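You operate a simulated robot arm through the tools that you are given. There is no shell and no other tool.

You are at the controls of a simulated robot arm. One attempt, no reset.

Task
Push soap 4 times into the yellow-ringed beaker and rinse 2 times into the blue-ringed beaker.
Fine: use the pumps on the steel stand; leave each beaker on the step under its pump. Set down upright: what you pick out.

It is judged by the outcome, as a careful person would: the job done as asked, and still so three seconds after it is handed in. It fails if anything else is knocked over, pushed out of place, dropped, spilled or broken.

Robot
A 6-joint arm with a fingered hand, fixed in place. Base frame: the origin is on the floor under the middle of its stand, x ahead of it, y to its left, z up; the work surface is at about z = 860. Readings come in mm, degrees, newtons and seconds.
With the tool pointing down near the work surface it reaches from about 340 to 740 mm from the base axis. Its first joint turns from -115.0 to 115.0 degrees. Payload 4 kg.
The TCP is the grasp point between the finger pads, 26 mm short of the fingertips. In the tool frame z runs along the fingers and y along their closing line. The gripper opens to 132 mm; its body begins 73 mm behind the TCP. The gripper is a hand of 4 fingers: y runs from the thumb to the fingers, the wrist lies at [0, 0, -239] in the tool frame.
Orientation is that of the tool frame in the base frame, as a unit quaternion [x, y, z, w]. With the fingers straight down and closing along the base's y, the tool's x points along the base's -x, its y along +y and its z along -z.

Tools
- The arm moves only by the tool step_arm. Its argument "targets" is a list of rows, each a list of 6 numbers: the shift along the tool's x, y, z in mm, then the turn, a rotation vector about the tool's x, y, z in degrees. In form: [[tx, ty, tz, wx, wy, wz], ...]. A call has 1 to 20 rows; each row is the pose to reach, as a shift and turn from the pose commanded when the call began, along the tool's axes at that moment. A row lasts 0.2 s, in which the tool goes at most 50 mm and 8.6 degrees; a call with a longer step from one row to the next is refused whole. Where a pose cannot be reached the arm comes as near as it can. A force on the tool above 40 N (or 10 N above the force at the start of the call, whichever is more), or a blocked arm, ends the call early, and 0.2 s more pass. In this call time passes only in rows, and 0.2 s behind the last. The reply holds the time, the measured pose of the TCP, the force on the tool along the base axes, the opening and the grip force, in the units named above and with some noise, with the torque about the TCP (base axes, N m) and any sound that the robot's microphone picked up.
- Cameras (640 x 400 px; columns grow to the right, rows downward): "scene" is fixed at [49.1, 500.2, 1610]; the picture's right is [-0.47, -0.89, 0.00], its down [-0.55, 0.29, -0.79] and it looks along [0.70, -0.37, -0.62] (base axes); focal length 327 px, centre (320, 200). "wrist" rides on the gripper at [68, 2, -97] in the tool frame; the picture's right is [-0.03, 1.00, 0.00], its down [-0.82, -0.02, -0.58] and it looks along [-0.58, -0.01, 0.82] (tool axes); focal length 270 px, centre (320, 200). There is no depth. A picture from a camera that has moved, and an enlarged one, comes with that camera's place and axes in the base frame and with its lens.
- camera(camera): a new picture of that camera. No time passes.
- raise_lower(by): slides the trunk up (or, below 0, down) by that many mm; the arm rides with it, the base frame stays. It gives what a move gives, with no picture.
- move_fingers(finger1, finger2, finger3, thumb_bend): sets how far each is bent, from 0 (flat) to 1 (curled in); at 0.3 the hand is open as for a grip, at 0.7 the pads meet at the TCP. One left out holds its place. A second passes; each finger stops where it meets its share of the squeeze, and holds until it gets a number again. It is the only way to open and close the hand. It gives what a move gives, with no picture; readings hold the bend of each and the force on the fingers (four entries, about 0 where the hand has none), thumb and palm.
- enlarge(camera, box): a new picture of the part [left, top, right, bottom] of that camera's present view, enlarged. No time passes.
- close_job(): hands the job in; it is judged then, once.

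Nothing tells you positions but the pictures and the camera data. Unless the task says otherwise, let go and move clear before handing in.

The tools are called after "Emit:" as a command line: name --pt "numbers of a row" for each row, then --argument value for the rest, lists and objects as JSON in quotes. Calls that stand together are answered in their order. step_arm: Moves the arm, as the interface text tells. Its arguments: {"type":"object","properties":{"targets":{"type":"array","items":{"type":"array","items":{"type":"number"}}}},"required":["targets"]} The other tools are called the same way: raise_lower (by) moves the trunk up or down; move_fingers (finger1, finger2, finger3, thumb_bend) moves the fingers one by one; camera (camera) takes a picture; enlarge (camera, box) takes an enlarged picture of a part of a camera's view; close_job () hands the job in.

At the start:

```text
t: 0.0
ee_pos: [409.3, 16.0, 1375.3]
tool_rot: [-0.001, 1.0, 0.0, 0.0]
force: [0.2, -0.4, -0.7]
wrist_torque: [-0.01, 0.03, -0.02]
gripper_width: 131.8
grip_force: 0.0
shape: jaw
bend: [0.3, 0.3, 0.3, 0.3]
finger forces: [0.1, 0.0, 0.0, 0.0, 0.1, 0.0]
trunk travel left (down, up): [-850.0, 140.0]
```

scene: 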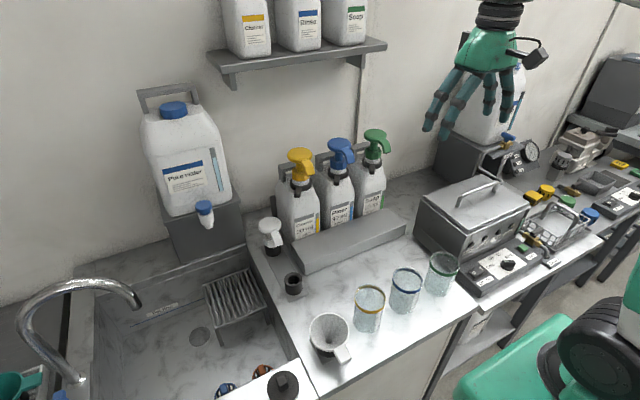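
wrist: 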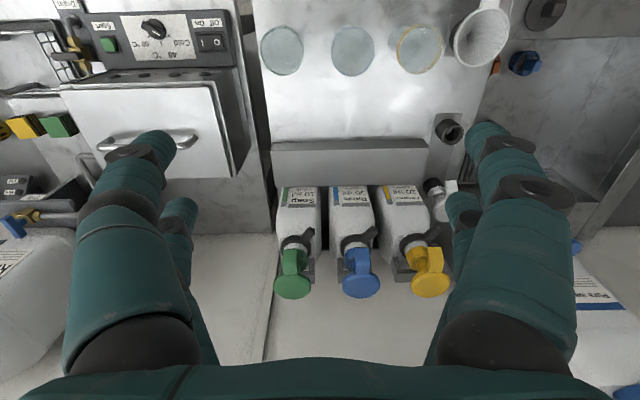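

I see three pump bottles (yellow, blue, green heads) behind a step and three ringed beakers in front of it. I'll look closer to read the labels before moving anything.

Emit:
enlarge --camera "scene" --box '[240, 110, 480, 260]'

Emit:
enlarge --camera "scene" --box '[280, 220, 480, 345]'

Emit:
enlarge --camera "wrist" --box '[240, 140, 480, 290]'

Emit:
enlarge --camera "wrist" --box '[240, 0, 560, 200]'

```text
2.67 times, centred on (360, 185) of scene
camera zoom: at [49.1, 500.2, 1610.0], right [-0.47, -0.89, 0.0], down [-0.55, 0.29, -0.79], along [0.7, -0.37, -0.62], focal length 872 px, centre (213, 240)
```

zoom: 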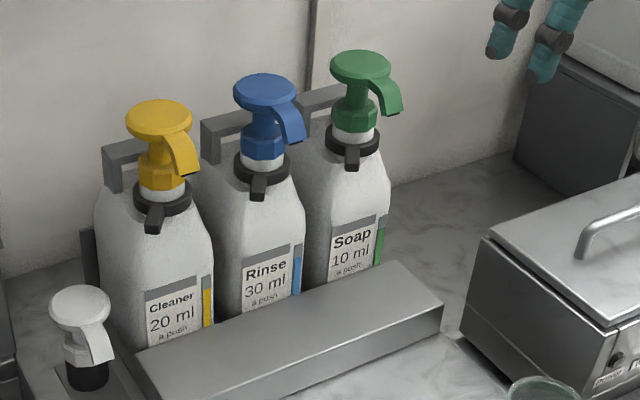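

```text
3.20 times, centred on (380, 282) of scene
camera zoom: at [49.1, 500.2, 1610.0], right [-0.47, -0.89, 0.0], down [-0.55, 0.29, -0.79], along [0.7, -0.37, -0.62], focal length 1046 px, centre (128, -64)
```

zoom: 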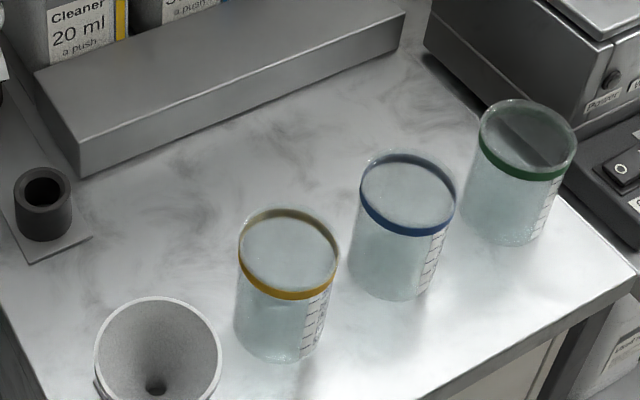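

```text
2.67 times, centred on (360, 215) of wrist
camera zoom: at [339.8, 17.8, 1472.5], right [0.02, 1.0, 0.0], down [0.82, -0.02, 0.58], along [0.58, -0.01, -0.82], focal length 721 px, centre (213, 160)
```

zoom: 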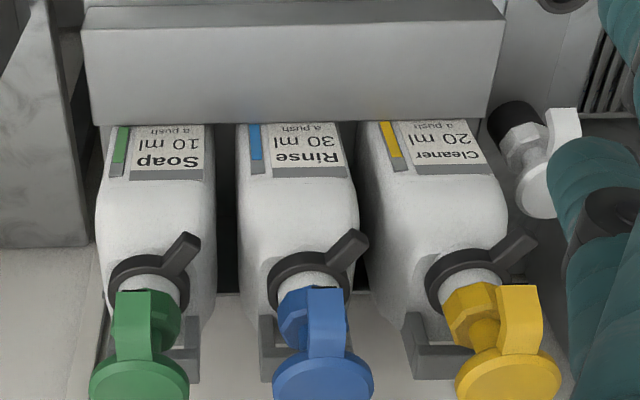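

```text
2.00 times, centred on (400, 100) of wrist
camera zoom: at [339.8, 17.8, 1472.5], right [0.02, 1.0, 0.0], down [0.82, -0.02, 0.58], along [0.58, -0.01, -0.82], focal length 541 px, centre (160, 400)
```

zoom: 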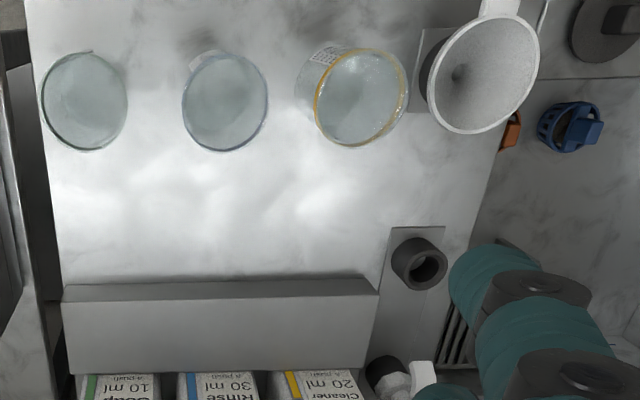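

The stand holds cleaner (yellow), rinse (blue) and soap (green). I put the pump heads near x≈730, y≈-38/79/199 and z≈1172, with beakers at x≈397 and y≈185 (yellow), 73 (blue) and -45 (green). Next I'll tilt the hand forward in free air to get a frontal view of the pumps and step.

Emit:
step_arm --pt "-10 0 20 0 -8 0" --pt "-20 0 40 0 -16 0" --pt "-30 0 60 0 -24 0" --pt "-35 0 80 0 -32 0" --pt "-40 0 100 0 -40 0"

Emit:
camera --camera "wrist"

Emit:
camera --camera "scene"

```text
t: 1.2
ee_pos: [450.2, 15.5, 1274.8]
tool_rot: [-0.001, 0.939, 0.0, 0.343]
force: [-0.5, 0.2, 0.7]
wrist_torque: [0.03, -0.06, -0.01]
gripper_width: 131.9
grip_force: 0.0
shape: jaw
bend: [0.3, 0.3, 0.3, 0.3]
finger forces: [0.0, 0.0, 0.0, 0.1, 0.1, 0.0]
trunk travel left (down, up): [-850.0, 140.0]
```

```text
taken
camera wrist: at [333.6, 16.4, 1305.4], right [0.02, 1.0, 0.02], down [0.25, -0.02, 0.97], along [0.97, -0.01, -0.25], focal length 270 px, centre (320, 200)
```

wrist: 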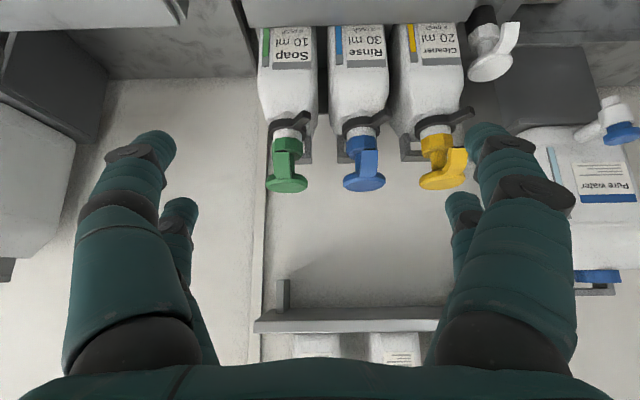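

```text
taken
```

scene: 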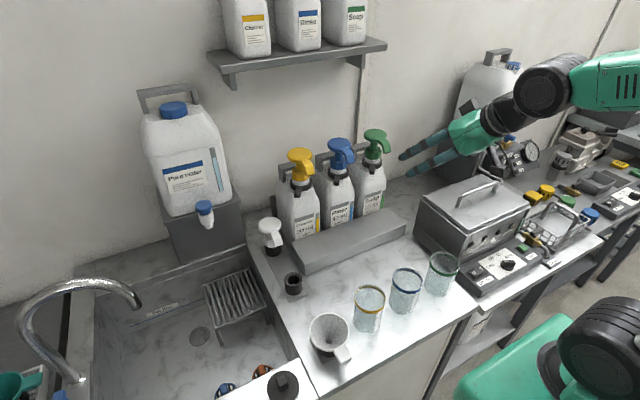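

This gives a frontal, upside-down view of the pumps and the shelf above them. I'll zoom in on the pump heads, collars and spouts.

Emit:
enlarge --camera "wrist" --box '[250, 95, 410, 195]'

Emit:
enlarge --camera "wrist" --box '[240, 10, 480, 160]'

Emit:
enlarge --camera "wrist" --box '[220, 250, 460, 400]'

Emit:
enlarge --camera "scene" --box '[280, 120, 400, 195]'

```text
4.00 times, centred on (330, 145) of wrist
camera zoom: at [333.6, 16.4, 1305.4], right [0.02, 1.0, 0.02], down [0.25, -0.02, 0.97], along [0.97, -0.01, -0.25], focal length 1081 px, centre (280, 420)
```

zoom: 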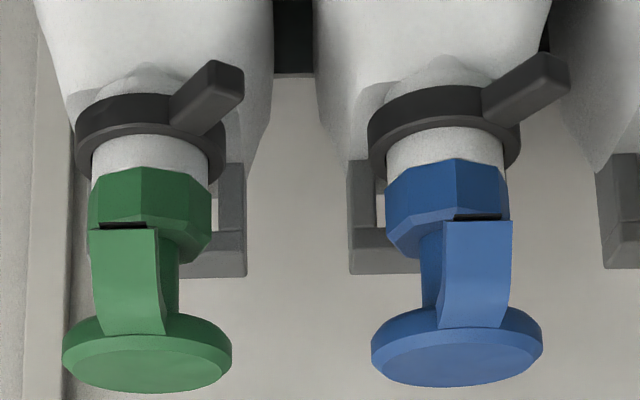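

```text
2.67 times, centred on (360, 85) of wrist
camera zoom: at [333.6, 16.4, 1305.4], right [0.02, 1.0, 0.02], down [0.25, -0.02, 0.97], along [0.97, -0.01, -0.25], focal length 721 px, centre (213, 507)
```

zoom: 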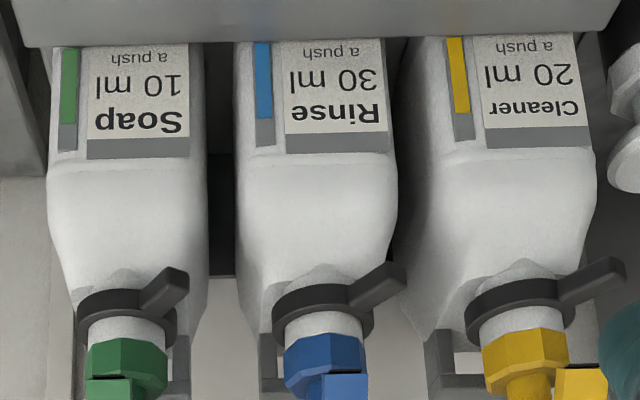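

```text
2.67 times, centred on (340, 325) of wrist
camera zoom: at [333.6, 16.4, 1305.4], right [0.02, 1.0, 0.02], down [0.25, -0.02, 0.97], along [0.97, -0.01, -0.25], focal length 721 px, centre (267, -133)
```

zoom: 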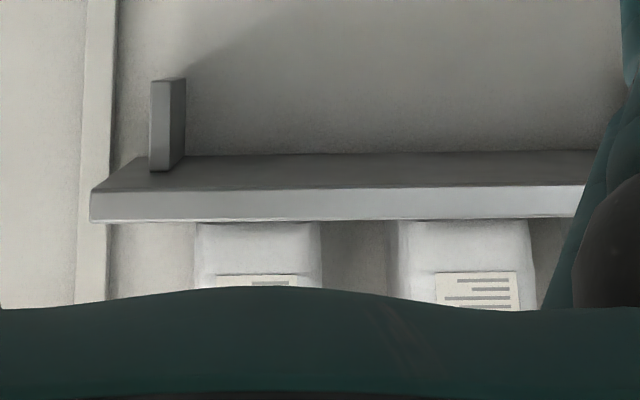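

```text
5.33 times, centred on (340, 158) of scene
camera zoom: at [49.1, 500.2, 1610.0], right [-0.47, -0.89, 0.0], down [-0.55, 0.29, -0.79], along [0.7, -0.37, -0.62], focal length 1744 px, centre (213, 427)
```

zoom: 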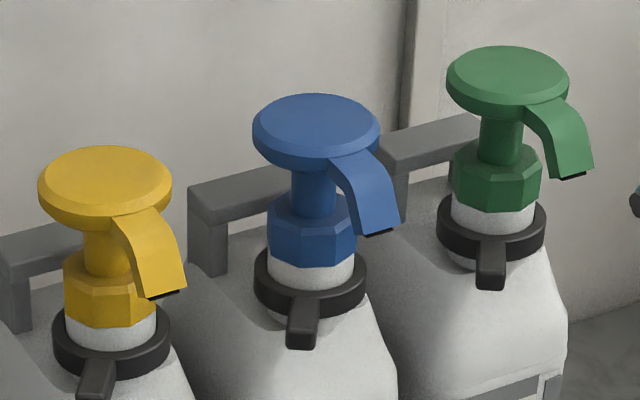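

The spout tips come out at about x≈667, y≈-38 (soap) and y≈80 (rinse), z≈1149. The shelf front is at about x≈797, so it's clear of the hand. Now I'll check the area around the funnel and the yellow beaker before planning a grasp.

Emit:
enlarge --camera "scene" --box '[260, 260, 484, 400]'

Emit:
enlarge --camera "scene" --box '[380, 30, 640, 192]'

```text
2.86 times, centred on (372, 330) of scene
camera zoom: at [49.1, 500.2, 1610.0], right [-0.47, -0.89, 0.0], down [-0.55, 0.29, -0.79], along [0.7, -0.37, -0.62], focal length 934 px, centre (171, -171)
```

zoom: 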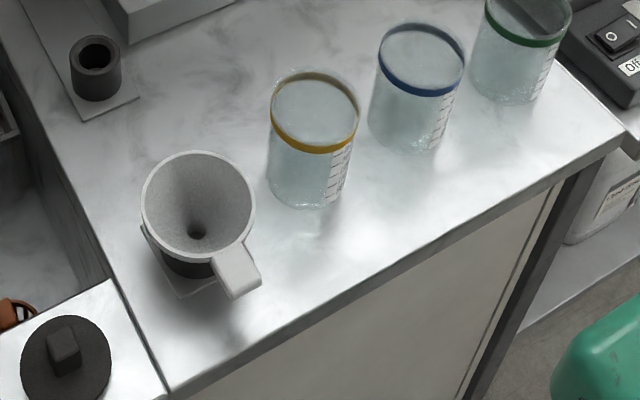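

```text
2.46 times, centred on (510, 111) of scene
camera zoom: at [49.1, 500.2, 1610.0], right [-0.47, -0.89, 0.0], down [-0.55, 0.29, -0.79], along [0.7, -0.37, -0.62], focal length 805 px, centre (-148, 419)
```

zoom: 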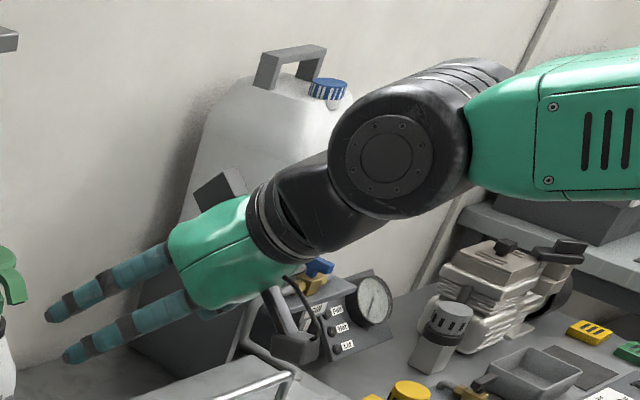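

The funnel rim sits near (386, 298) at z≈925 and the beakers are about 115 mm apart. I'll take the blue-ringed beaker first, with the hand leaning back and yawed so the fingers close diagonally between its neighbours. First I'll test a partial finger opening, then set the lean to 30°.

Emit:
move_fingers --finger1 0.38 --finger2 0.38 --finger3 0.38 --thumb_bend 0.38

Emit:
step_arm --pt "0 0 0 0 5 0" --pt "0 0 0 0 10 0"

Emit:
step_arm --pt "0 0 0 3.8 0 6.57" --pt "0 0 0 7.6 0 13.14" --pt "0 0 0 11.4 0 19.71" --pt "0 0 0 15.2 0 26.29" --pt "0 0 0 19.0 0 32.86" --pt "0 0 0 22.8 0 39.43" --pt "0 0 0 26.57 0 46.0"

Emit:
camera --camera "scene"

Emit:
camera --camera "wrist"

```text
t: 2.2
ee_pos: [450.2, 14.3, 1274.3]
tool_rot: [-0.002, 0.94, 0.001, 0.342]
force: [-0.8, 0.1, -0.3]
wrist_torque: [0.04, 0.02, 0.01]
gripper_width: 107.1
grip_force: 0.1
shape: fingers
bend: [0.38, 0.38, 0.38, 0.38]
finger forces: [0.0, 0.0, 0.0, 0.1, 0.1, 0.1]
trunk travel left (down, up): [-850.0, 140.0]
```

```text
t: 2.8
ee_pos: [450.0, 15.0, 1273.9]
tool_rot: [0.0, 0.966, 0.0, 0.258]
force: [-0.7, 0.0, 0.5]
wrist_torque: [0.0, 0.0, -0.04]
gripper_width: 107.4
grip_force: 0.2
shape: fingers
bend: [0.38, 0.38, 0.38, 0.38]
finger forces: [0.0, 0.0, 0.0, 0.2, 0.0, 0.1]
trunk travel left (down, up): [-850.0, 140.0]
```

```text
t: 4.4
ee_pos: [449.5, 17.4, 1272.8]
tool_rot: [0.432, 0.864, -0.115, 0.231]
force: [0.7, 0.0, 0.1]
wrist_torque: [0.0, 0.02, 0.01]
gripper_width: 107.0
grip_force: 0.1
shape: fingers
bend: [0.38, 0.38, 0.38, 0.38]
finger forces: [0.0, 0.0, 0.0, 0.1, 0.1, 0.1]
trunk travel left (down, up): [-850.0, 140.0]
```

```text
taken
```

scene: 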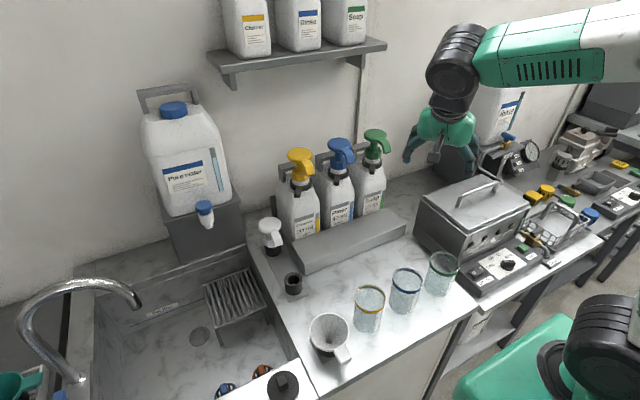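

```text
taken
camera wrist: at [385.3, 103.3, 1324.8], right [0.81, 0.58, 0.01], down [0.23, -0.35, 0.91], along [0.53, -0.74, -0.42], focal length 270 px, centre (320, 200)
```

wrist: 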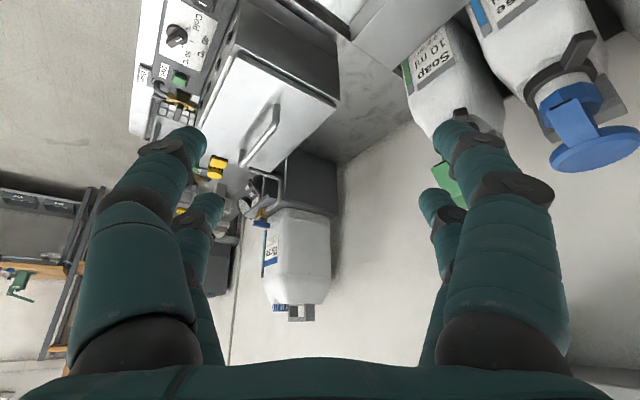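

The hand is now yawed and leaning as I wanted. I'll move it to about 140 mm above the blue-ringed beaker.

Emit:
step_arm --pt "30.4 -1.7 22.3 0 0 0" --pt "60.9 -3.4 44.7 0 0 0" --pt "91.3 -5.2 67.0 0 0 0" --pt "121.8 -6.9 89.4 0 0 0" --pt "152.2 -8.6 111.7 0 0 0"

Emit:
camera --camera "scene"

Emit:
camera --camera "wrist"

```text
t: 5.6
ee_pos: [396.2, 72.3, 1099.2]
tool_rot: [0.431, 0.864, -0.115, 0.232]
force: [0.5, 0.6, 0.0]
wrist_torque: [0.04, 0.01, -0.03]
gripper_width: 107.2
grip_force: 0.1
shape: fingers
bend: [0.38, 0.38, 0.38, 0.38]
finger forces: [0.0, 0.0, 0.0, 0.0, 0.1, 0.0]
trunk travel left (down, up): [-850.0, 140.0]
```

```text
taken
```

scene: 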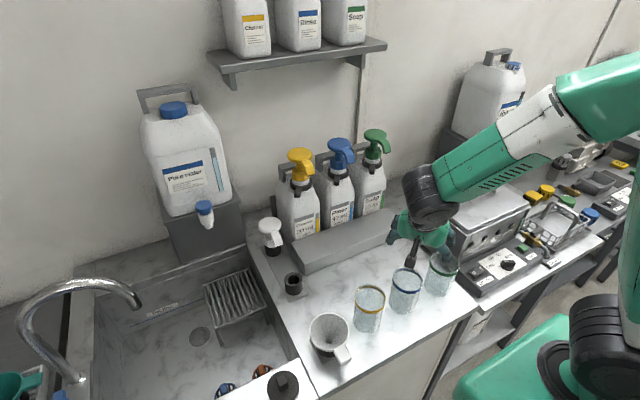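

```text
taken
camera wrist: at [332.4, 158.4, 1150.9], right [0.81, 0.58, 0.01], down [0.23, -0.35, 0.91], along [0.53, -0.73, -0.42], focal length 270 px, centre (320, 200)
```

wrist: 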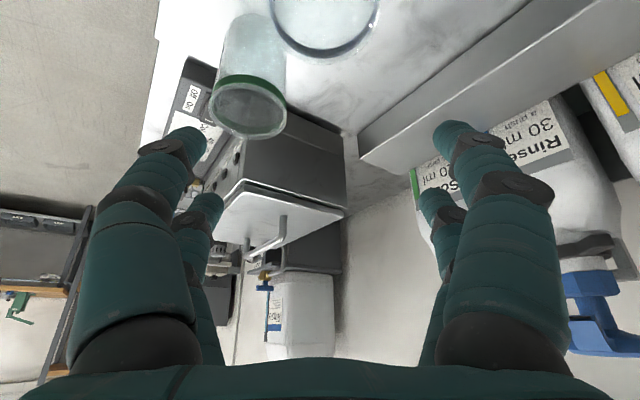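

The beaker is roughly centred below the hand in both views. I'll come down part-way and re-check.

Emit:
step_arm --pt "16.5 0.5 28.6 0 0 0" --pt "33 1 57.1 0 0 0" --pt "49.5 1 85.7 0 0 0"

Emit:
camera --camera "wrist"

Emit:
enlarge --camera "scene" --box '[320, 180, 512, 300]'

```text
t: 6.4
ee_pos: [397.4, 70.7, 1001.1]
tool_rot: [0.431, 0.864, -0.116, 0.231]
force: [0.5, -0.3, -0.2]
wrist_torque: [-0.01, -0.01, 0.01]
gripper_width: 106.9
grip_force: 0.2
shape: fingers
bend: [0.38, 0.38, 0.38, 0.38]
finger forces: [0.0, 0.1, 0.0, 0.0, 0.1, 0.0]
trunk travel left (down, up): [-850.0, 140.0]
```

```text
taken
camera wrist: at [332.4, 158.0, 1053.4], right [0.81, 0.58, 0.01], down [0.24, -0.35, 0.91], along [0.53, -0.73, -0.42], focal length 270 px, centre (320, 200)
```

wrist: 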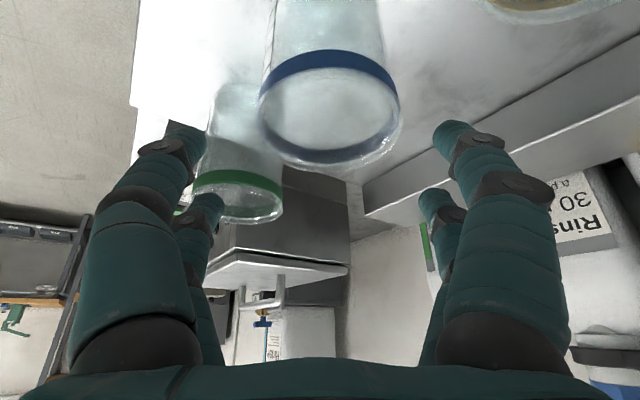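

```text
3.33 times, centred on (416, 240) of scene
camera zoom: at [49.1, 500.2, 1610.0], right [-0.47, -0.89, 0.0], down [-0.55, 0.29, -0.79], along [0.7, -0.37, -0.62], focal length 1090 px, centre (0, 67)
```

zoom: 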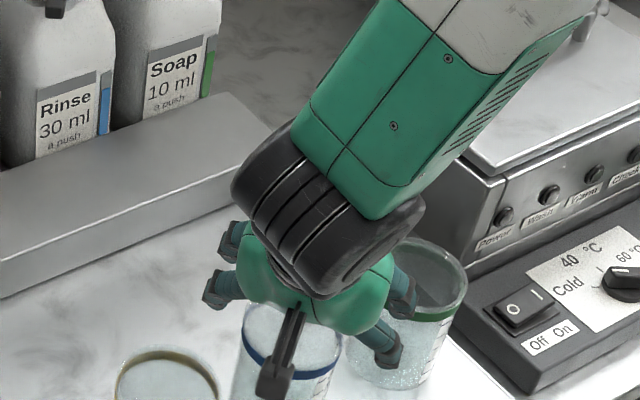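

The blue rim is about 5 mm to the tool's +y and the fingers straddle it cleanly. I'll shift by that amount and finish the descent.

Emit:
step_arm --pt "10 3 17.3 0 0 0" --pt "21 4.5 36.4 0 0 0" --pt "33 4.5 57.2 0 0 0"

Emit:
camera --camera "wrist"

Emit:
enlarge --camera "scene" --box '[320, 220, 512, 340]'

```text
t: 7.2
ee_pos: [398.9, 75.3, 935.4]
tool_rot: [0.432, 0.864, -0.116, 0.231]
force: [0.0, -0.8, 0.2]
wrist_torque: [0.03, 0.01, -0.01]
gripper_width: 107.2
grip_force: 0.0
shape: fingers
bend: [0.38, 0.38, 0.38, 0.38]
finger forces: [0.0, 0.0, 0.0, 0.0, 0.0, 0.0]
trunk travel left (down, up): [-850.0, 140.0]
```

```text
taken
camera wrist: at [335.4, 161.5, 986.5], right [0.81, 0.58, 0.01], down [0.23, -0.35, 0.91], along [0.53, -0.73, -0.42], focal length 270 px, centre (320, 200)
```

wrist: 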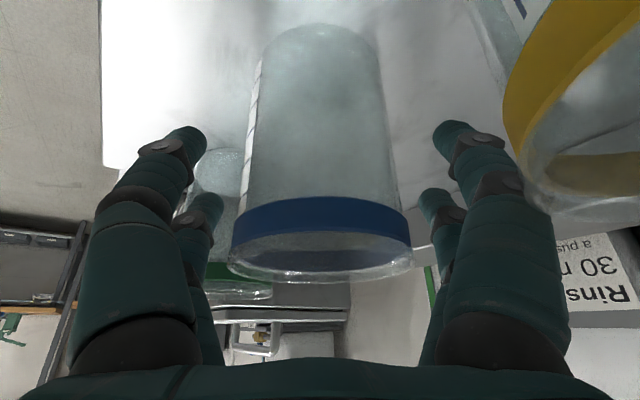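

```text
3.33 times, centred on (416, 280) of scene
camera zoom: at [49.1, 500.2, 1610.0], right [-0.47, -0.89, 0.0], down [-0.55, 0.29, -0.79], along [0.7, -0.37, -0.62], focal length 1090 px, centre (0, -67)
```

zoom: 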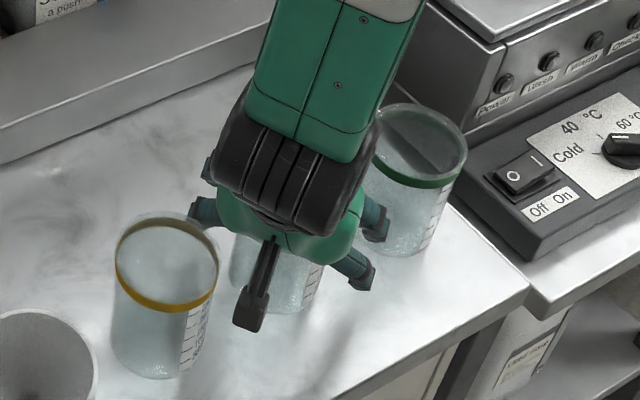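

The beaker is centred between the digits, with clear space to the neighbours. I'll close gently in stages.

Emit:
move_fingers --finger1 0.48 --finger2 0.48 --finger3 0.48 --thumb_bend 0.48

Emit:
move_fingers --finger1 0.54 --finger2 0.54 --finger3 0.54 --thumb_bend 0.54

Emit:
camera --camera "wrist"

```text
t: 8.2
ee_pos: [397.5, 74.8, 935.8]
tool_rot: [0.431, 0.865, -0.115, 0.232]
force: [-0.2, 0.7, -0.5]
wrist_torque: [-0.02, -0.01, 0.02]
gripper_width: 73.3
grip_force: 0.0
shape: fingers
bend: [0.48, 0.48, 0.48, 0.48]
finger forces: [0.0, 0.1, 0.1, 0.0, 0.0, 0.0]
trunk travel left (down, up): [-850.0, 140.0]
```

```text
t: 9.2
ee_pos: [399.6, 74.9, 935.6]
tool_rot: [0.431, 0.864, -0.116, 0.231]
force: [-1.0, 0.5, 0.0]
wrist_torque: [-0.02, -0.02, 0.01]
gripper_width: 66.3
grip_force: 4.5
shape: fingers
bend: [0.49, 0.52, 0.53, 0.52]
finger forces: [3.2, 1.1, 0.7, 0.0, 3.8, 0.0]
trunk travel left (down, up): [-850.0, 140.0]
```

```text
taken
camera wrist: at [335.1, 161.3, 986.9], right [0.81, 0.58, 0.01], down [0.23, -0.35, 0.91], along [0.53, -0.73, -0.42], focal length 270 px, centre (320, 200)
```

wrist: 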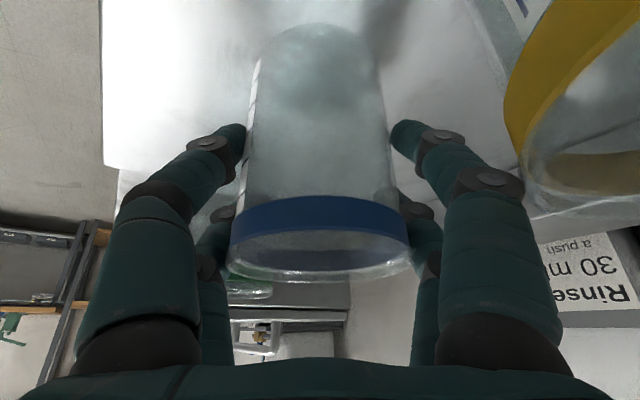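

Contact is made with about 4.5 N. I'll tighten a little for a secure hold, then lift a few millimetres to test.

Emit:
move_fingers --finger1 0.58 --finger2 0.58 --finger3 0.58 --thumb_bend 0.58

Emit:
camera --camera "wrist"

```text
t: 10.2
ee_pos: [399.4, 74.4, 936.0]
tool_rot: [0.432, 0.864, -0.115, 0.231]
force: [-0.8, 0.2, 0.0]
wrist_torque: [0.02, 0.03, 0.02]
gripper_width: 65.4
grip_force: 8.2
shape: fingers
bend: [0.49, 0.52, 0.54, 0.53]
finger forces: [5.5, 3.2, 2.3, 0.1, 6.3, 0.0]
trunk travel left (down, up): [-850.0, 140.0]
```

```text
taken
camera wrist: at [335.1, 161.3, 986.9], right [0.81, 0.58, 0.01], down [0.23, -0.35, 0.91], along [0.53, -0.73, -0.42], focal length 270 px, centre (320, 200)
```

wrist: 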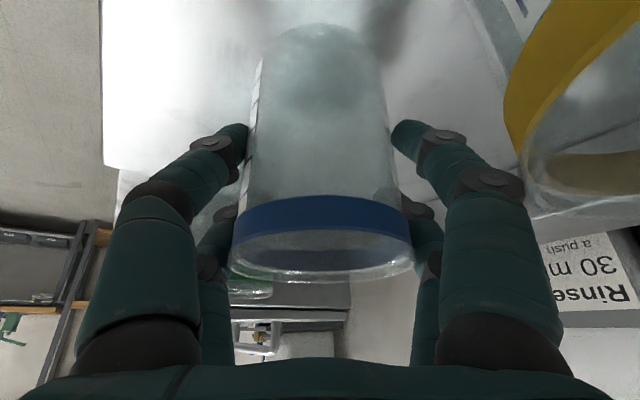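

Grip is 8 N and the beaker is still straight. Test lift of 25 mm.

Emit:
step_arm --pt "-3 0 -5.2 0 0 0" --pt "-7.5 0 -13 0 0 0" --pt "-12.5 0 -21.6 0 0 0"

Emit:
camera --camera "wrist"

Emit:
enlarge --camera "scene" --box '[320, 220, 512, 340]'

```text
t: 11.0
ee_pos: [400.4, 75.5, 961.2]
tool_rot: [0.432, 0.864, -0.116, 0.232]
force: [-0.3, -0.6, -0.1]
wrist_torque: [-0.03, 0.01, 0.01]
gripper_width: 65.6
grip_force: 9.0
shape: fingers
bend: [0.49, 0.52, 0.54, 0.53]
finger forces: [5.4, 3.1, 2.3, 0.0, 6.2, 0.1]
trunk travel left (down, up): [-850.0, 140.0]
```

```text
taken
camera wrist: at [336.9, 161.6, 1013.2], right [0.81, 0.58, 0.01], down [0.23, -0.35, 0.91], along [0.53, -0.73, -0.42], focal length 270 px, centre (320, 200)
```

wrist: 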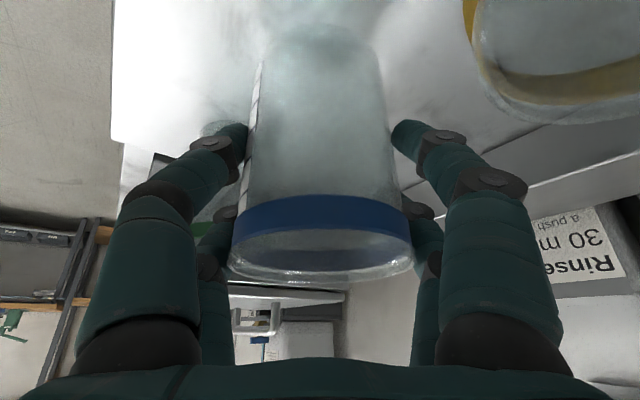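

```text
3.33 times, centred on (416, 280) of scene
camera zoom: at [49.1, 500.2, 1610.0], right [-0.47, -0.89, 0.0], down [-0.55, 0.29, -0.79], along [0.7, -0.37, -0.62], focal length 1090 px, centre (0, -67)
```

zoom: 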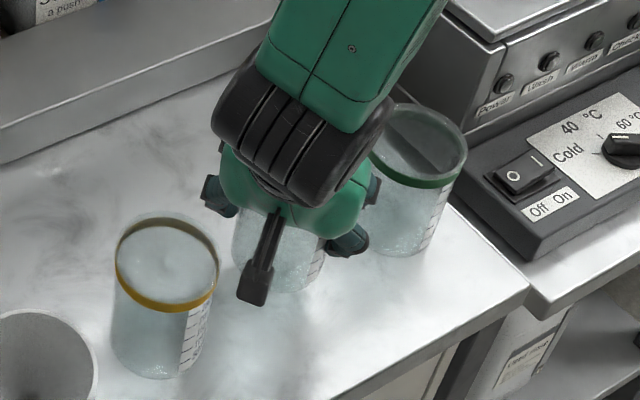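

The beaker came up with the hand and isn't slipping. I'll lift further, carry it toward the stand over open table, then yaw back to straight.

Emit:
step_arm --pt "-16.5 0 -28.6 0 0 0" --pt "-33 0 -57.2 0 0 0" --pt "-50 0 -86.6 0 0 0" --pt "-72.1 26.4 -85.4 0 0 0" --pt "-87.9 54 -76.3 0 0 0" --pt "-104.2 82.4 -66.9 0 0 0"

Emit:
step_arm --pt "0 0 0 -3.8 0 -6.57" --pt "0 0 0 -7.6 0 -13.14" --pt "0 0 0 -11.4 0 -19.71" --pt "0 0 0 -15.2 0 -26.29" --pt "0 0 0 -19.0 0 -32.86" --pt "0 0 0 -22.8 0 -39.43" --pt "0 0 0 -26.57 0 -46.0"

Emit:
camera --camera "wrist"

Emit:
camera --camera "scene"

```text
t: 12.4
ee_pos: [498.2, 79.4, 1071.8]
tool_rot: [0.431, 0.864, -0.115, 0.232]
force: [-1.1, 0.0, -0.3]
wrist_torque: [0.01, -0.01, 0.0]
gripper_width: 65.6
grip_force: 8.2
shape: fingers
bend: [0.49, 0.52, 0.54, 0.53]
finger forces: [5.4, 3.1, 2.2, 0.1, 6.1, 0.1]
trunk travel left (down, up): [-850.0, 140.0]
```

```text
t: 14.0
ee_pos: [500.7, 79.4, 1071.1]
tool_rot: [-0.002, 0.966, 0.0, 0.259]
force: [-0.4, -0.9, -0.5]
wrist_torque: [0.04, 0.01, 0.01]
gripper_width: 65.7
grip_force: 8.2
shape: fingers
bend: [0.49, 0.53, 0.54, 0.53]
finger forces: [5.3, 3.3, 2.3, 0.0, 6.1, 0.0]
trunk travel left (down, up): [-850.0, 140.0]
```

```text
taken
camera wrist: at [392.7, 80.3, 1121.7], right [0.02, 1.0, 0.01], down [0.42, -0.02, 0.91], along [0.91, -0.01, -0.42], focal length 270 px, centre (320, 200)
```

wrist: 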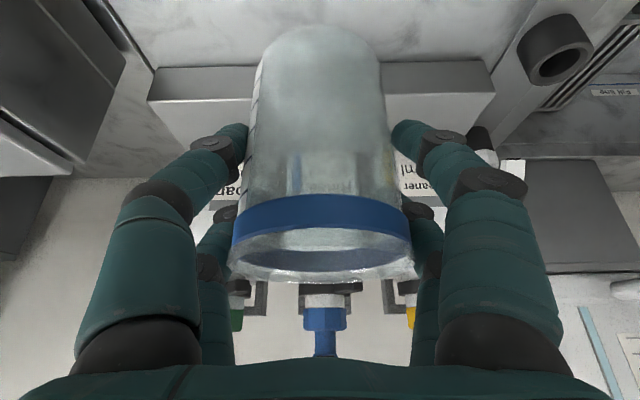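

```text
taken
```

scene: 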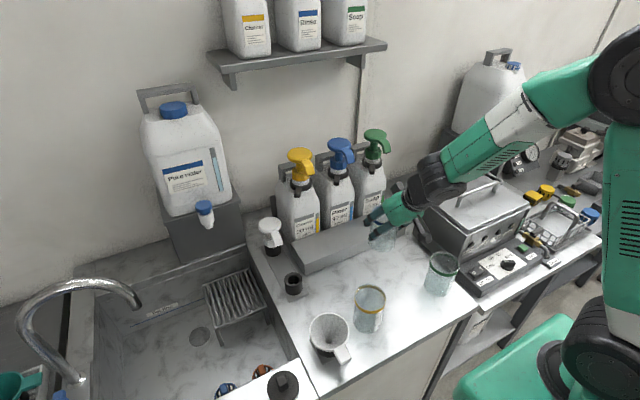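

The beaker is held upright and lined up with the rinse pump. I need the step's height and depth more precisely, so I'll zoom on its left end.

Emit:
enlarge --camera "scene" --box '[270, 220, 334, 260]'

Emit:
enlarge --camera "scene" --box '[280, 236, 328, 284]'

Emit:
enlarge --camera "scene" --box '[340, 180, 436, 240]'

```text
10.00 times, centred on (302, 240) of scene
camera zoom: at [49.1, 500.2, 1610.0], right [-0.47, -0.89, 0.0], down [-0.55, 0.29, -0.79], along [0.7, -0.37, -0.62], focal length 3269 px, centre (500, -200)
```

zoom: 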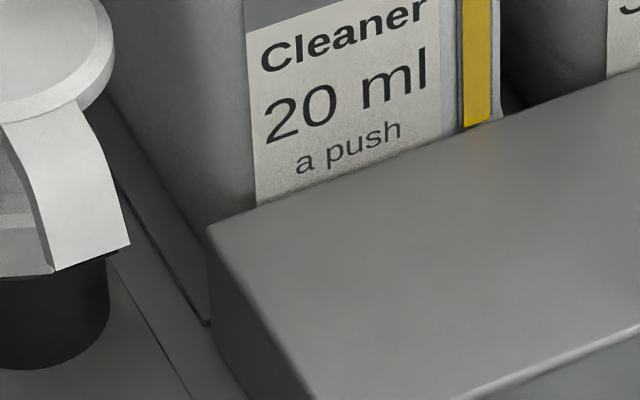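

```text
8.33 times, centred on (304, 260) of scene
camera zoom: at [49.1, 500.2, 1610.0], right [-0.47, -0.89, 0.0], down [-0.55, 0.29, -0.79], along [0.7, -0.37, -0.62], focal length 2724 px, centre (453, -300)
```

zoom: 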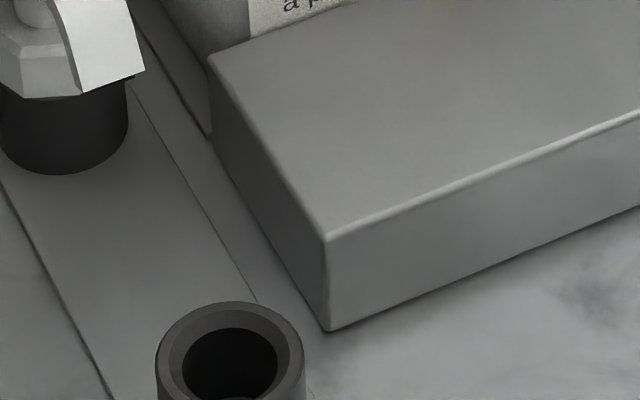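

```text
6.67 times, centred on (388, 210) of scene
camera zoom: at [49.1, 500.2, 1610.0], right [-0.47, -0.89, 0.0], down [-0.55, 0.29, -0.79], along [0.7, -0.37, -0.62], focal length 2180 px, centre (-133, 133)
```

zoom: 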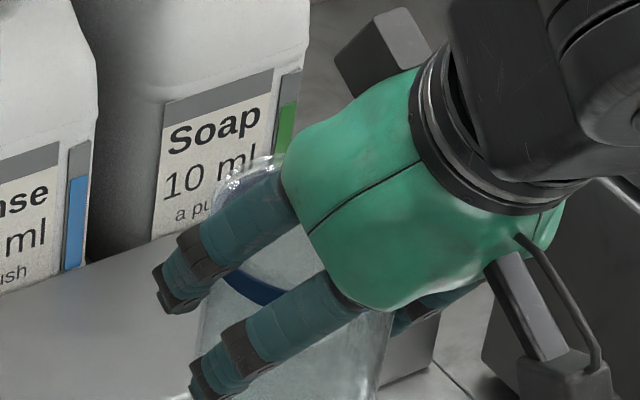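

Step top is at z≈907 and spans x≈600–693, so a beaker centre at x≈650 sits under the spout at x≈667. I'll bring the beaker over the step's front edge with about 25 mm clearance.

Emit:
step_arm --pt "-19 0 34 0 0 0" --pt "-38 0 68 0 0 0" --pt "-56.6 0 102 0 0 0"

Emit:
camera --camera "wrist"

Emit:
enlarge --camera "scene" --box '[280, 110, 472, 230]'

```text
t: 14.8
ee_pos: [598.5, 81.6, 1011.5]
tool_rot: [-0.001, 0.966, 0.0, 0.259]
force: [-0.1, 0.3, 0.4]
wrist_torque: [0.01, 0.01, -0.05]
gripper_width: 65.2
grip_force: 8.5
shape: fingers
bend: [0.49, 0.53, 0.54, 0.53]
finger forces: [5.3, 3.2, 2.2, 0.0, 6.1, 0.1]
trunk travel left (down, up): [-850.0, 140.0]
```

```text
taken
camera wrist: at [489.8, 82.7, 1062.2], right [0.02, 1.0, 0.01], down [0.42, -0.02, 0.91], along [0.91, -0.01, -0.42], focal length 270 px, centre (320, 200)
```

wrist: 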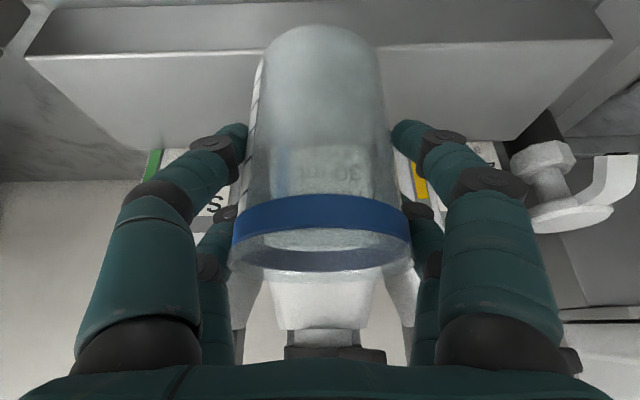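

```text
3.33 times, centred on (376, 170) of scene
camera zoom: at [49.1, 500.2, 1610.0], right [-0.47, -0.89, 0.0], down [-0.55, 0.29, -0.79], along [0.7, -0.37, -0.62], focal length 1090 px, centre (133, 300)
```

zoom: 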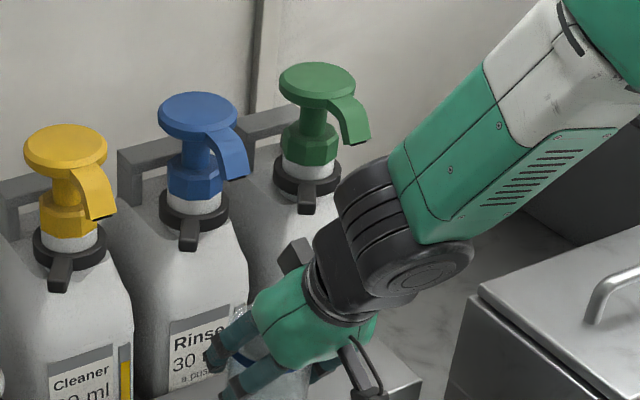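

There's a small block on the hand's upper side. I checked its clearance: it ends around (640, 1116) at placement, while the spout tip is at (667, 1148), so it passes. I'll advance slowly to x≈650, keeping about 14 mm above the step.

Emit:
step_arm --pt "-10 0 10 0 0 0" --pt "-20 0 20 0 0 0" --pt "-29 0 28.7 0 0 0" --pt "-37.9 0 37.4 0 0 0"

Emit:
camera --camera "wrist"

Emit:
enlarge --camera "scene" --box '[280, 130, 440, 230]'

```text
t: 15.8
ee_pos: [651.4, 80.1, 996.9]
tool_rot: [-0.001, 0.966, 0.0, 0.258]
force: [-0.1, 0.8, 1.0]
wrist_torque: [0.0, 0.03, 0.0]
gripper_width: 65.7
grip_force: 8.1
shape: fingers
bend: [0.49, 0.53, 0.54, 0.53]
finger forces: [5.3, 3.3, 2.2, 0.0, 6.0, 0.1]
trunk travel left (down, up): [-850.0, 140.0]
```

```text
taken
camera wrist: at [543.4, 82.2, 1048.8], right [0.02, 1.0, 0.01], down [0.42, -0.02, 0.91], along [0.91, -0.01, -0.42], focal length 270 px, centre (320, 200)
```

wrist: 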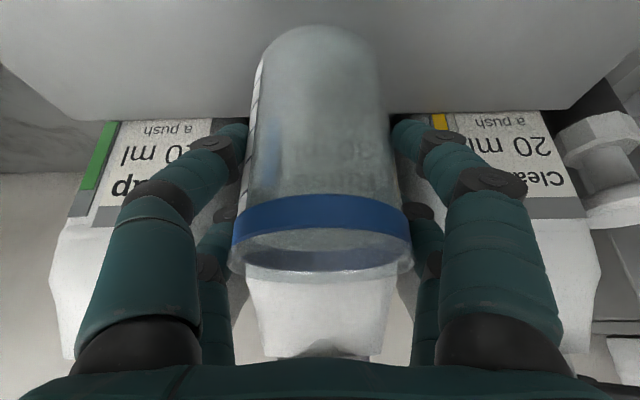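

```text
4.00 times, centred on (360, 180) of scene
camera zoom: at [49.1, 500.2, 1610.0], right [-0.47, -0.89, 0.0], down [-0.55, 0.29, -0.79], along [0.7, -0.37, -0.62], focal length 1308 px, centre (160, 280)
```

zoom: 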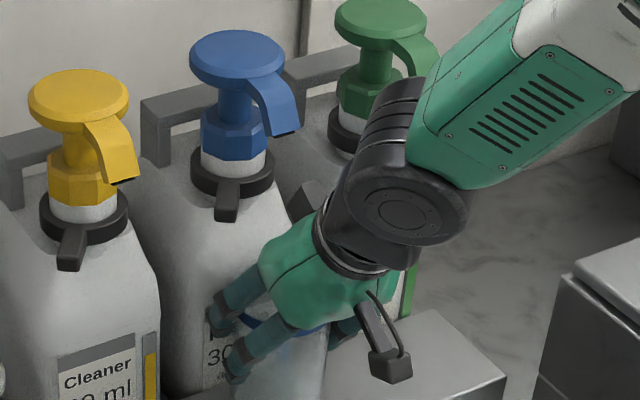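

No contact so far and the hand clears the spout. I'll lower in small increments and watch the force for touchdown on the step.

Emit:
step_arm --pt "2.5 0 4.3 0 0 0" --pt "5 0 8.7 0 0 0"

Emit:
step_arm --pt "0.75 0 1.3 0 0 0" --pt "1.5 0 2.6 0 0 0"

```text
t: 16.4
ee_pos: [651.6, 80.7, 988.3]
tool_rot: [-0.001, 0.966, 0.0, 0.26]
force: [0.1, -0.3, -0.1]
wrist_torque: [-0.02, 0.03, 0.0]
gripper_width: 65.4
grip_force: 8.4
shape: fingers
bend: [0.49, 0.53, 0.54, 0.53]
finger forces: [5.3, 3.2, 2.2, 0.0, 6.0, 0.0]
trunk travel left (down, up): [-850.0, 140.0]
```

```text
t: 17.0
ee_pos: [653.0, 80.1, 986.8]
tool_rot: [-0.001, 0.966, 0.001, 0.26]
force: [0.5, 0.5, 2.1]
wrist_torque: [-0.01, 0.04, -0.03]
gripper_width: 65.4
grip_force: 8.6
shape: fingers
bend: [0.49, 0.53, 0.54, 0.54]
finger forces: [5.6, 3.3, 2.6, 0.1, 6.3, 0.0]
trunk travel left (down, up): [-850.0, 140.0]
```

The force rose to about 2 N, which looks like first touch. I'll go one more small step to confirm.

Emit:
step_arm --pt "0.6 0 1.0 0 0 0"

Emit:
camera --camera "wrist"

```text
t: 17.4
ee_pos: [651.3, 81.2, 985.8]
tool_rot: [-0.001, 0.966, 0.0, 0.26]
force: [-0.3, -1.5, 5.7]
wrist_torque: [-0.04, 0.03, 0.0]
gripper_width: 65.5
grip_force: 9.8
shape: fingers
bend: [0.5, 0.53, 0.54, 0.54]
finger forces: [5.5, 3.4, 2.9, 0.0, 7.1, 0.0]
trunk travel left (down, up): [-850.0, 140.0]
```

```text
taken
camera wrist: at [544.8, 82.0, 1035.9], right [0.02, 1.0, 0.01], down [0.42, -0.02, 0.91], along [0.91, -0.01, -0.42], focal length 270 px, centre (320, 200)
```

wrist: 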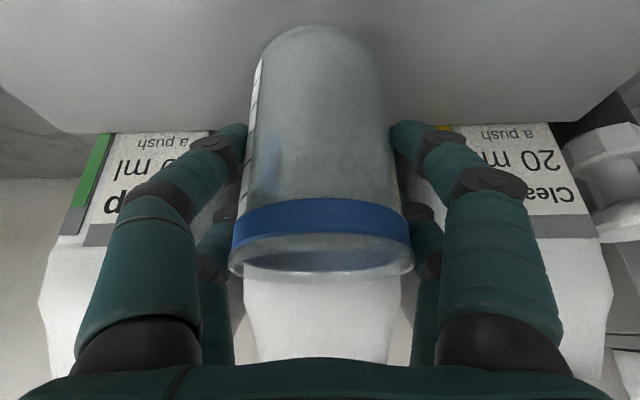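

The beaker is firmly on the step. Now I'll release gradually.

Emit:
move_fingers --finger1 0.46 --finger2 0.46 --finger3 0.46 --thumb_bend 0.46

Emit:
move_fingers --finger1 0.41 --finger2 0.41 --finger3 0.41 --thumb_bend 0.41

Emit:
camera --camera "wrist"

```text
t: 18.4
ee_pos: [652.6, 80.2, 984.2]
tool_rot: [-0.001, 0.966, 0.0, 0.258]
force: [0.7, -0.5, -0.3]
wrist_torque: [0.0, 0.01, -0.01]
gripper_width: 78.9
grip_force: 0.0
shape: fingers
bend: [0.46, 0.46, 0.46, 0.46]
finger forces: [0.0, 0.0, 0.0, 0.1, 0.0, 0.0]
trunk travel left (down, up): [-850.0, 140.0]
```

```text
t: 19.4
ee_pos: [652.2, 81.2, 984.1]
tool_rot: [-0.001, 0.966, 0.0, 0.259]
force: [0.2, -0.9, 0.5]
wrist_torque: [0.02, -0.01, 0.0]
gripper_width: 95.9
grip_force: 0.0
shape: fingers
bend: [0.41, 0.41, 0.41, 0.41]
finger forces: [0.1, 0.1, 0.0, 0.0, 0.0, 0.0]
trunk travel left (down, up): [-850.0, 140.0]
```

```text
taken
camera wrist: at [544.8, 82.1, 1035.1], right [0.02, 1.0, 0.01], down [0.42, -0.02, 0.91], along [0.91, -0.01, -0.42], focal length 270 px, centre (320, 200)
```

wrist: 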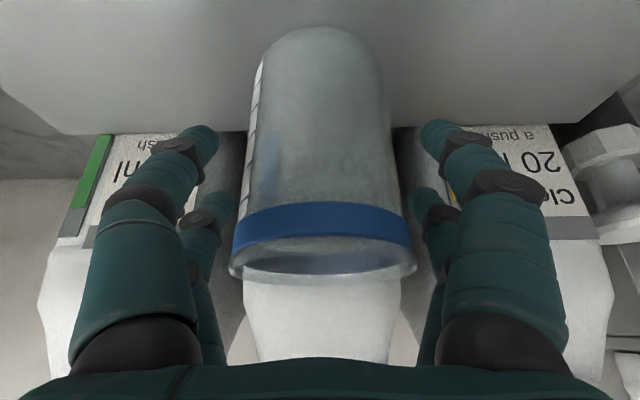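

The blue-ringed beaker stands free on the step. I'll back the hand out along a back-and-up path.

Emit:
step_arm --pt "16 0 -32.3 0 0 0" --pt "32 0 -64.6 0 0 0" --pt "46.3 0 -109.9 0 0 0" --pt "60.6 0 -155 0 0 0" --pt "68.6 0 -201.2 0 0 0"

Emit:
camera --camera "wrist"

Emit:
camera --camera "scene"

```text
t: 20.6
ee_pos: [487.8, 82.6, 1129.9]
tool_rot: [-0.001, 0.966, 0.0, 0.259]
force: [-1.1, 0.0, 0.7]
wrist_torque: [0.01, 0.0, 0.01]
gripper_width: 96.3
grip_force: 0.1
shape: fingers
bend: [0.41, 0.41, 0.41, 0.41]
finger forces: [0.0, 0.1, 0.0, 0.0, 0.1, 0.0]
trunk travel left (down, up): [-850.0, 140.0]
```

```text
taken
camera wrist: at [379.9, 82.3, 1178.9], right [0.02, 1.0, 0.01], down [0.42, -0.02, 0.91], along [0.91, -0.01, -0.42], focal length 270 px, centre (320, 200)
```

wrist: 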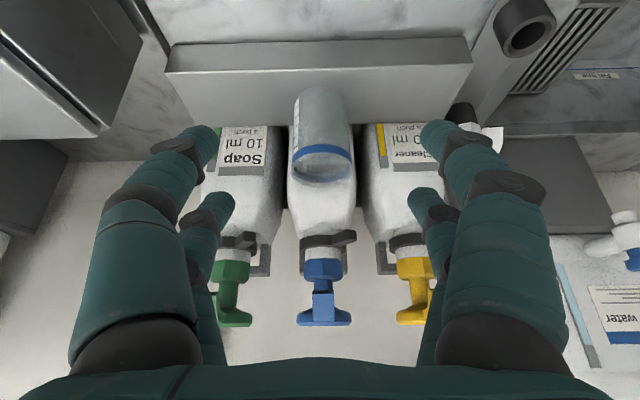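

```text
taken
```

scene: 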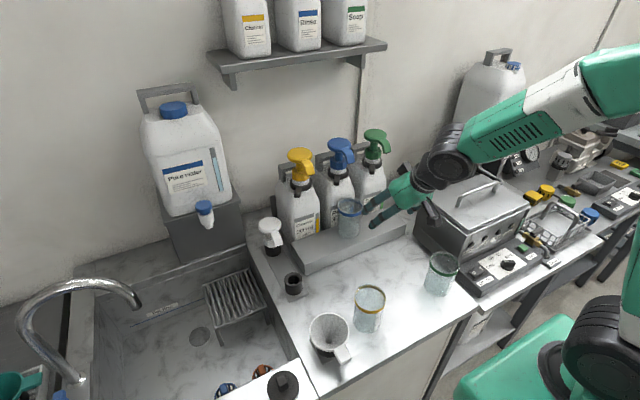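

The blue-ringed beaker stands under the rinse spout. Next is the yellow-ringed beaker: I'll yaw about 80° so the fingers close along x, away from the funnel, and move above it.

Emit:
step_arm --pt "0 0 0 -4 0 -6.93" --pt "0 0 0 -8 0 -13.86" --pt "0 0 0 -12 0 -20.78" --pt "0 0 0 -16 0 -27.71" --pt "0 0 0 -20 0 -34.64" --pt "0 0 0 -24 0 -41.57" --pt "0 0 0 -28 0 -48.5" --pt "0 0 0 -32 0 -55.43" --pt "0 0 0 -36 0 -62.35" --pt "0 0 0 -40 0 -69.28"

Emit:
step_arm --pt "-9.65 26.8 25.8 0 0 0" --pt "-19.3 53.7 51.6 0 0 0" --pt "-29 80.5 77.3 0 0 0" --pt "-38.6 107.4 103.1 0 0 0"

Emit:
camera --camera "wrist"

Emit:
camera --camera "scene"

```text
t: 22.8
ee_pos: [509.8, 169.7, 1189.6]
tool_rot: [-0.607, 0.763, 0.148, 0.168]
force: [0.0, 0.3, -0.2]
wrist_torque: [-0.02, -0.01, 0.02]
gripper_width: 96.6
grip_force: 0.0
shape: fingers
bend: [0.41, 0.41, 0.41, 0.41]
finger forces: [0.0, 0.1, 0.0, 0.0, 0.1, 0.1]
out of reach, approached as far as the arm can: row 6, 7, 8, 9, 10
trunk travel left (down, up): [-850.0, 140.0]
```

```text
t: 23.8
ee_pos: [422.2, 272.7, 1115.0]
tool_rot: [-0.605, 0.763, 0.147, 0.17]
force: [0.1, -0.2, 0.6]
wrist_torque: [0.0, 0.0, 0.03]
gripper_width: 96.3
grip_force: 0.1
shape: fingers
bend: [0.41, 0.41, 0.41, 0.41]
finger forces: [0.0, 0.0, 0.1, 0.0, 0.0, 0.0]
trunk travel left (down, up): [-850.0, 140.0]
```

```text
taken
camera wrist: at [398.0, 171.1, 1173.2], right [-0.97, 0.25, 0.03], down [0.14, 0.46, 0.88], along [0.2, 0.85, -0.48], focal length 270 px, centre (320, 200)
```

wrist: 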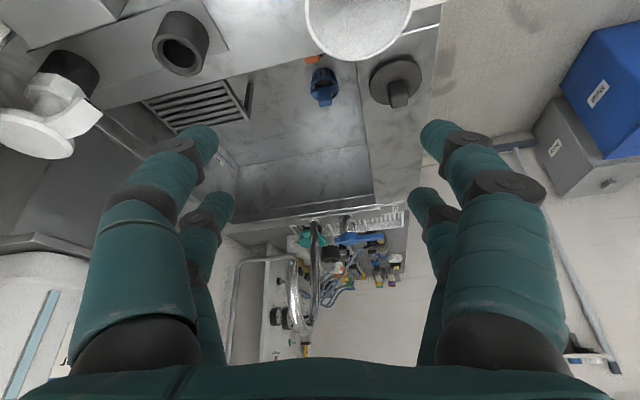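

```text
taken
```

scene: 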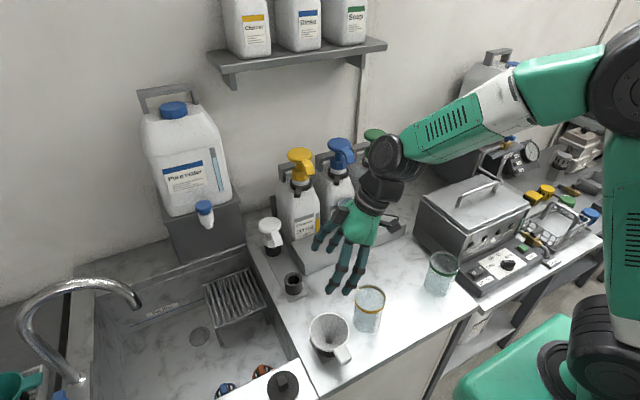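

The yaw ran into a reach limit and the arm ended in free air above the funnel, with no contact (forces about 0). I'll go back to the −53° yaw that worked before. The hand would then lean over the low funnel with about 50 mm clearance. I'll rotate there in open air and check that the blue-ringed beaker is undisturbed.

Emit:
step_arm --pt "19.4 -9.2 -13.8 3.84 -0.21 7.17" --pt "38.8 -18.4 -27.6 7.69 -0.41 14.34" --pt "58.2 -27.6 -41.4 11.53 -0.62 21.51" --pt "77.6 -36.8 -55.2 15.38 -0.82 28.68" --pt "77.6 -36.8 -55.2 19.22 -1.03 35.85" --pt "77.6 -36.8 -55.2 23.06 -1.24 43.01" --pt "77.6 -36.8 -55.2 26.91 -1.44 50.18" --pt "77.6 -36.8 -55.2 30.75 -1.65 57.35"

Emit:
camera --camera "scene"

```text
t: 25.6
ee_pos: [437.7, 174.6, 1131.6]
tool_rot: [-0.104, 0.966, 0.018, 0.238]
force: [-0.6, -0.8, -0.3]
wrist_torque: [-0.02, -0.05, 0.0]
gripper_width: 96.3
grip_force: 0.1
shape: fingers
bend: [0.41, 0.41, 0.41, 0.41]
finger forces: [0.1, 0.1, 0.0, 0.1, 0.0, 0.1]
trunk travel left (down, up): [-850.0, 140.0]
```

```text
taken
```

scene: 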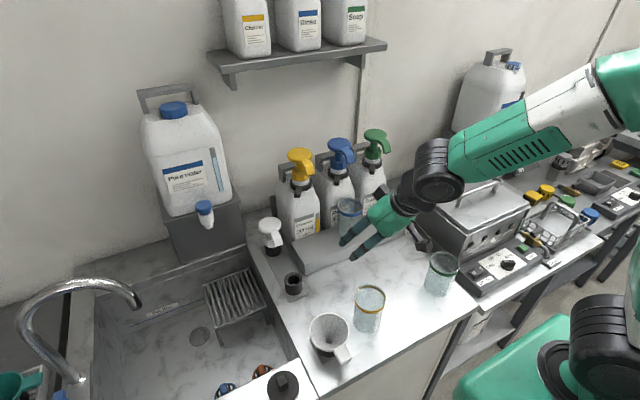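

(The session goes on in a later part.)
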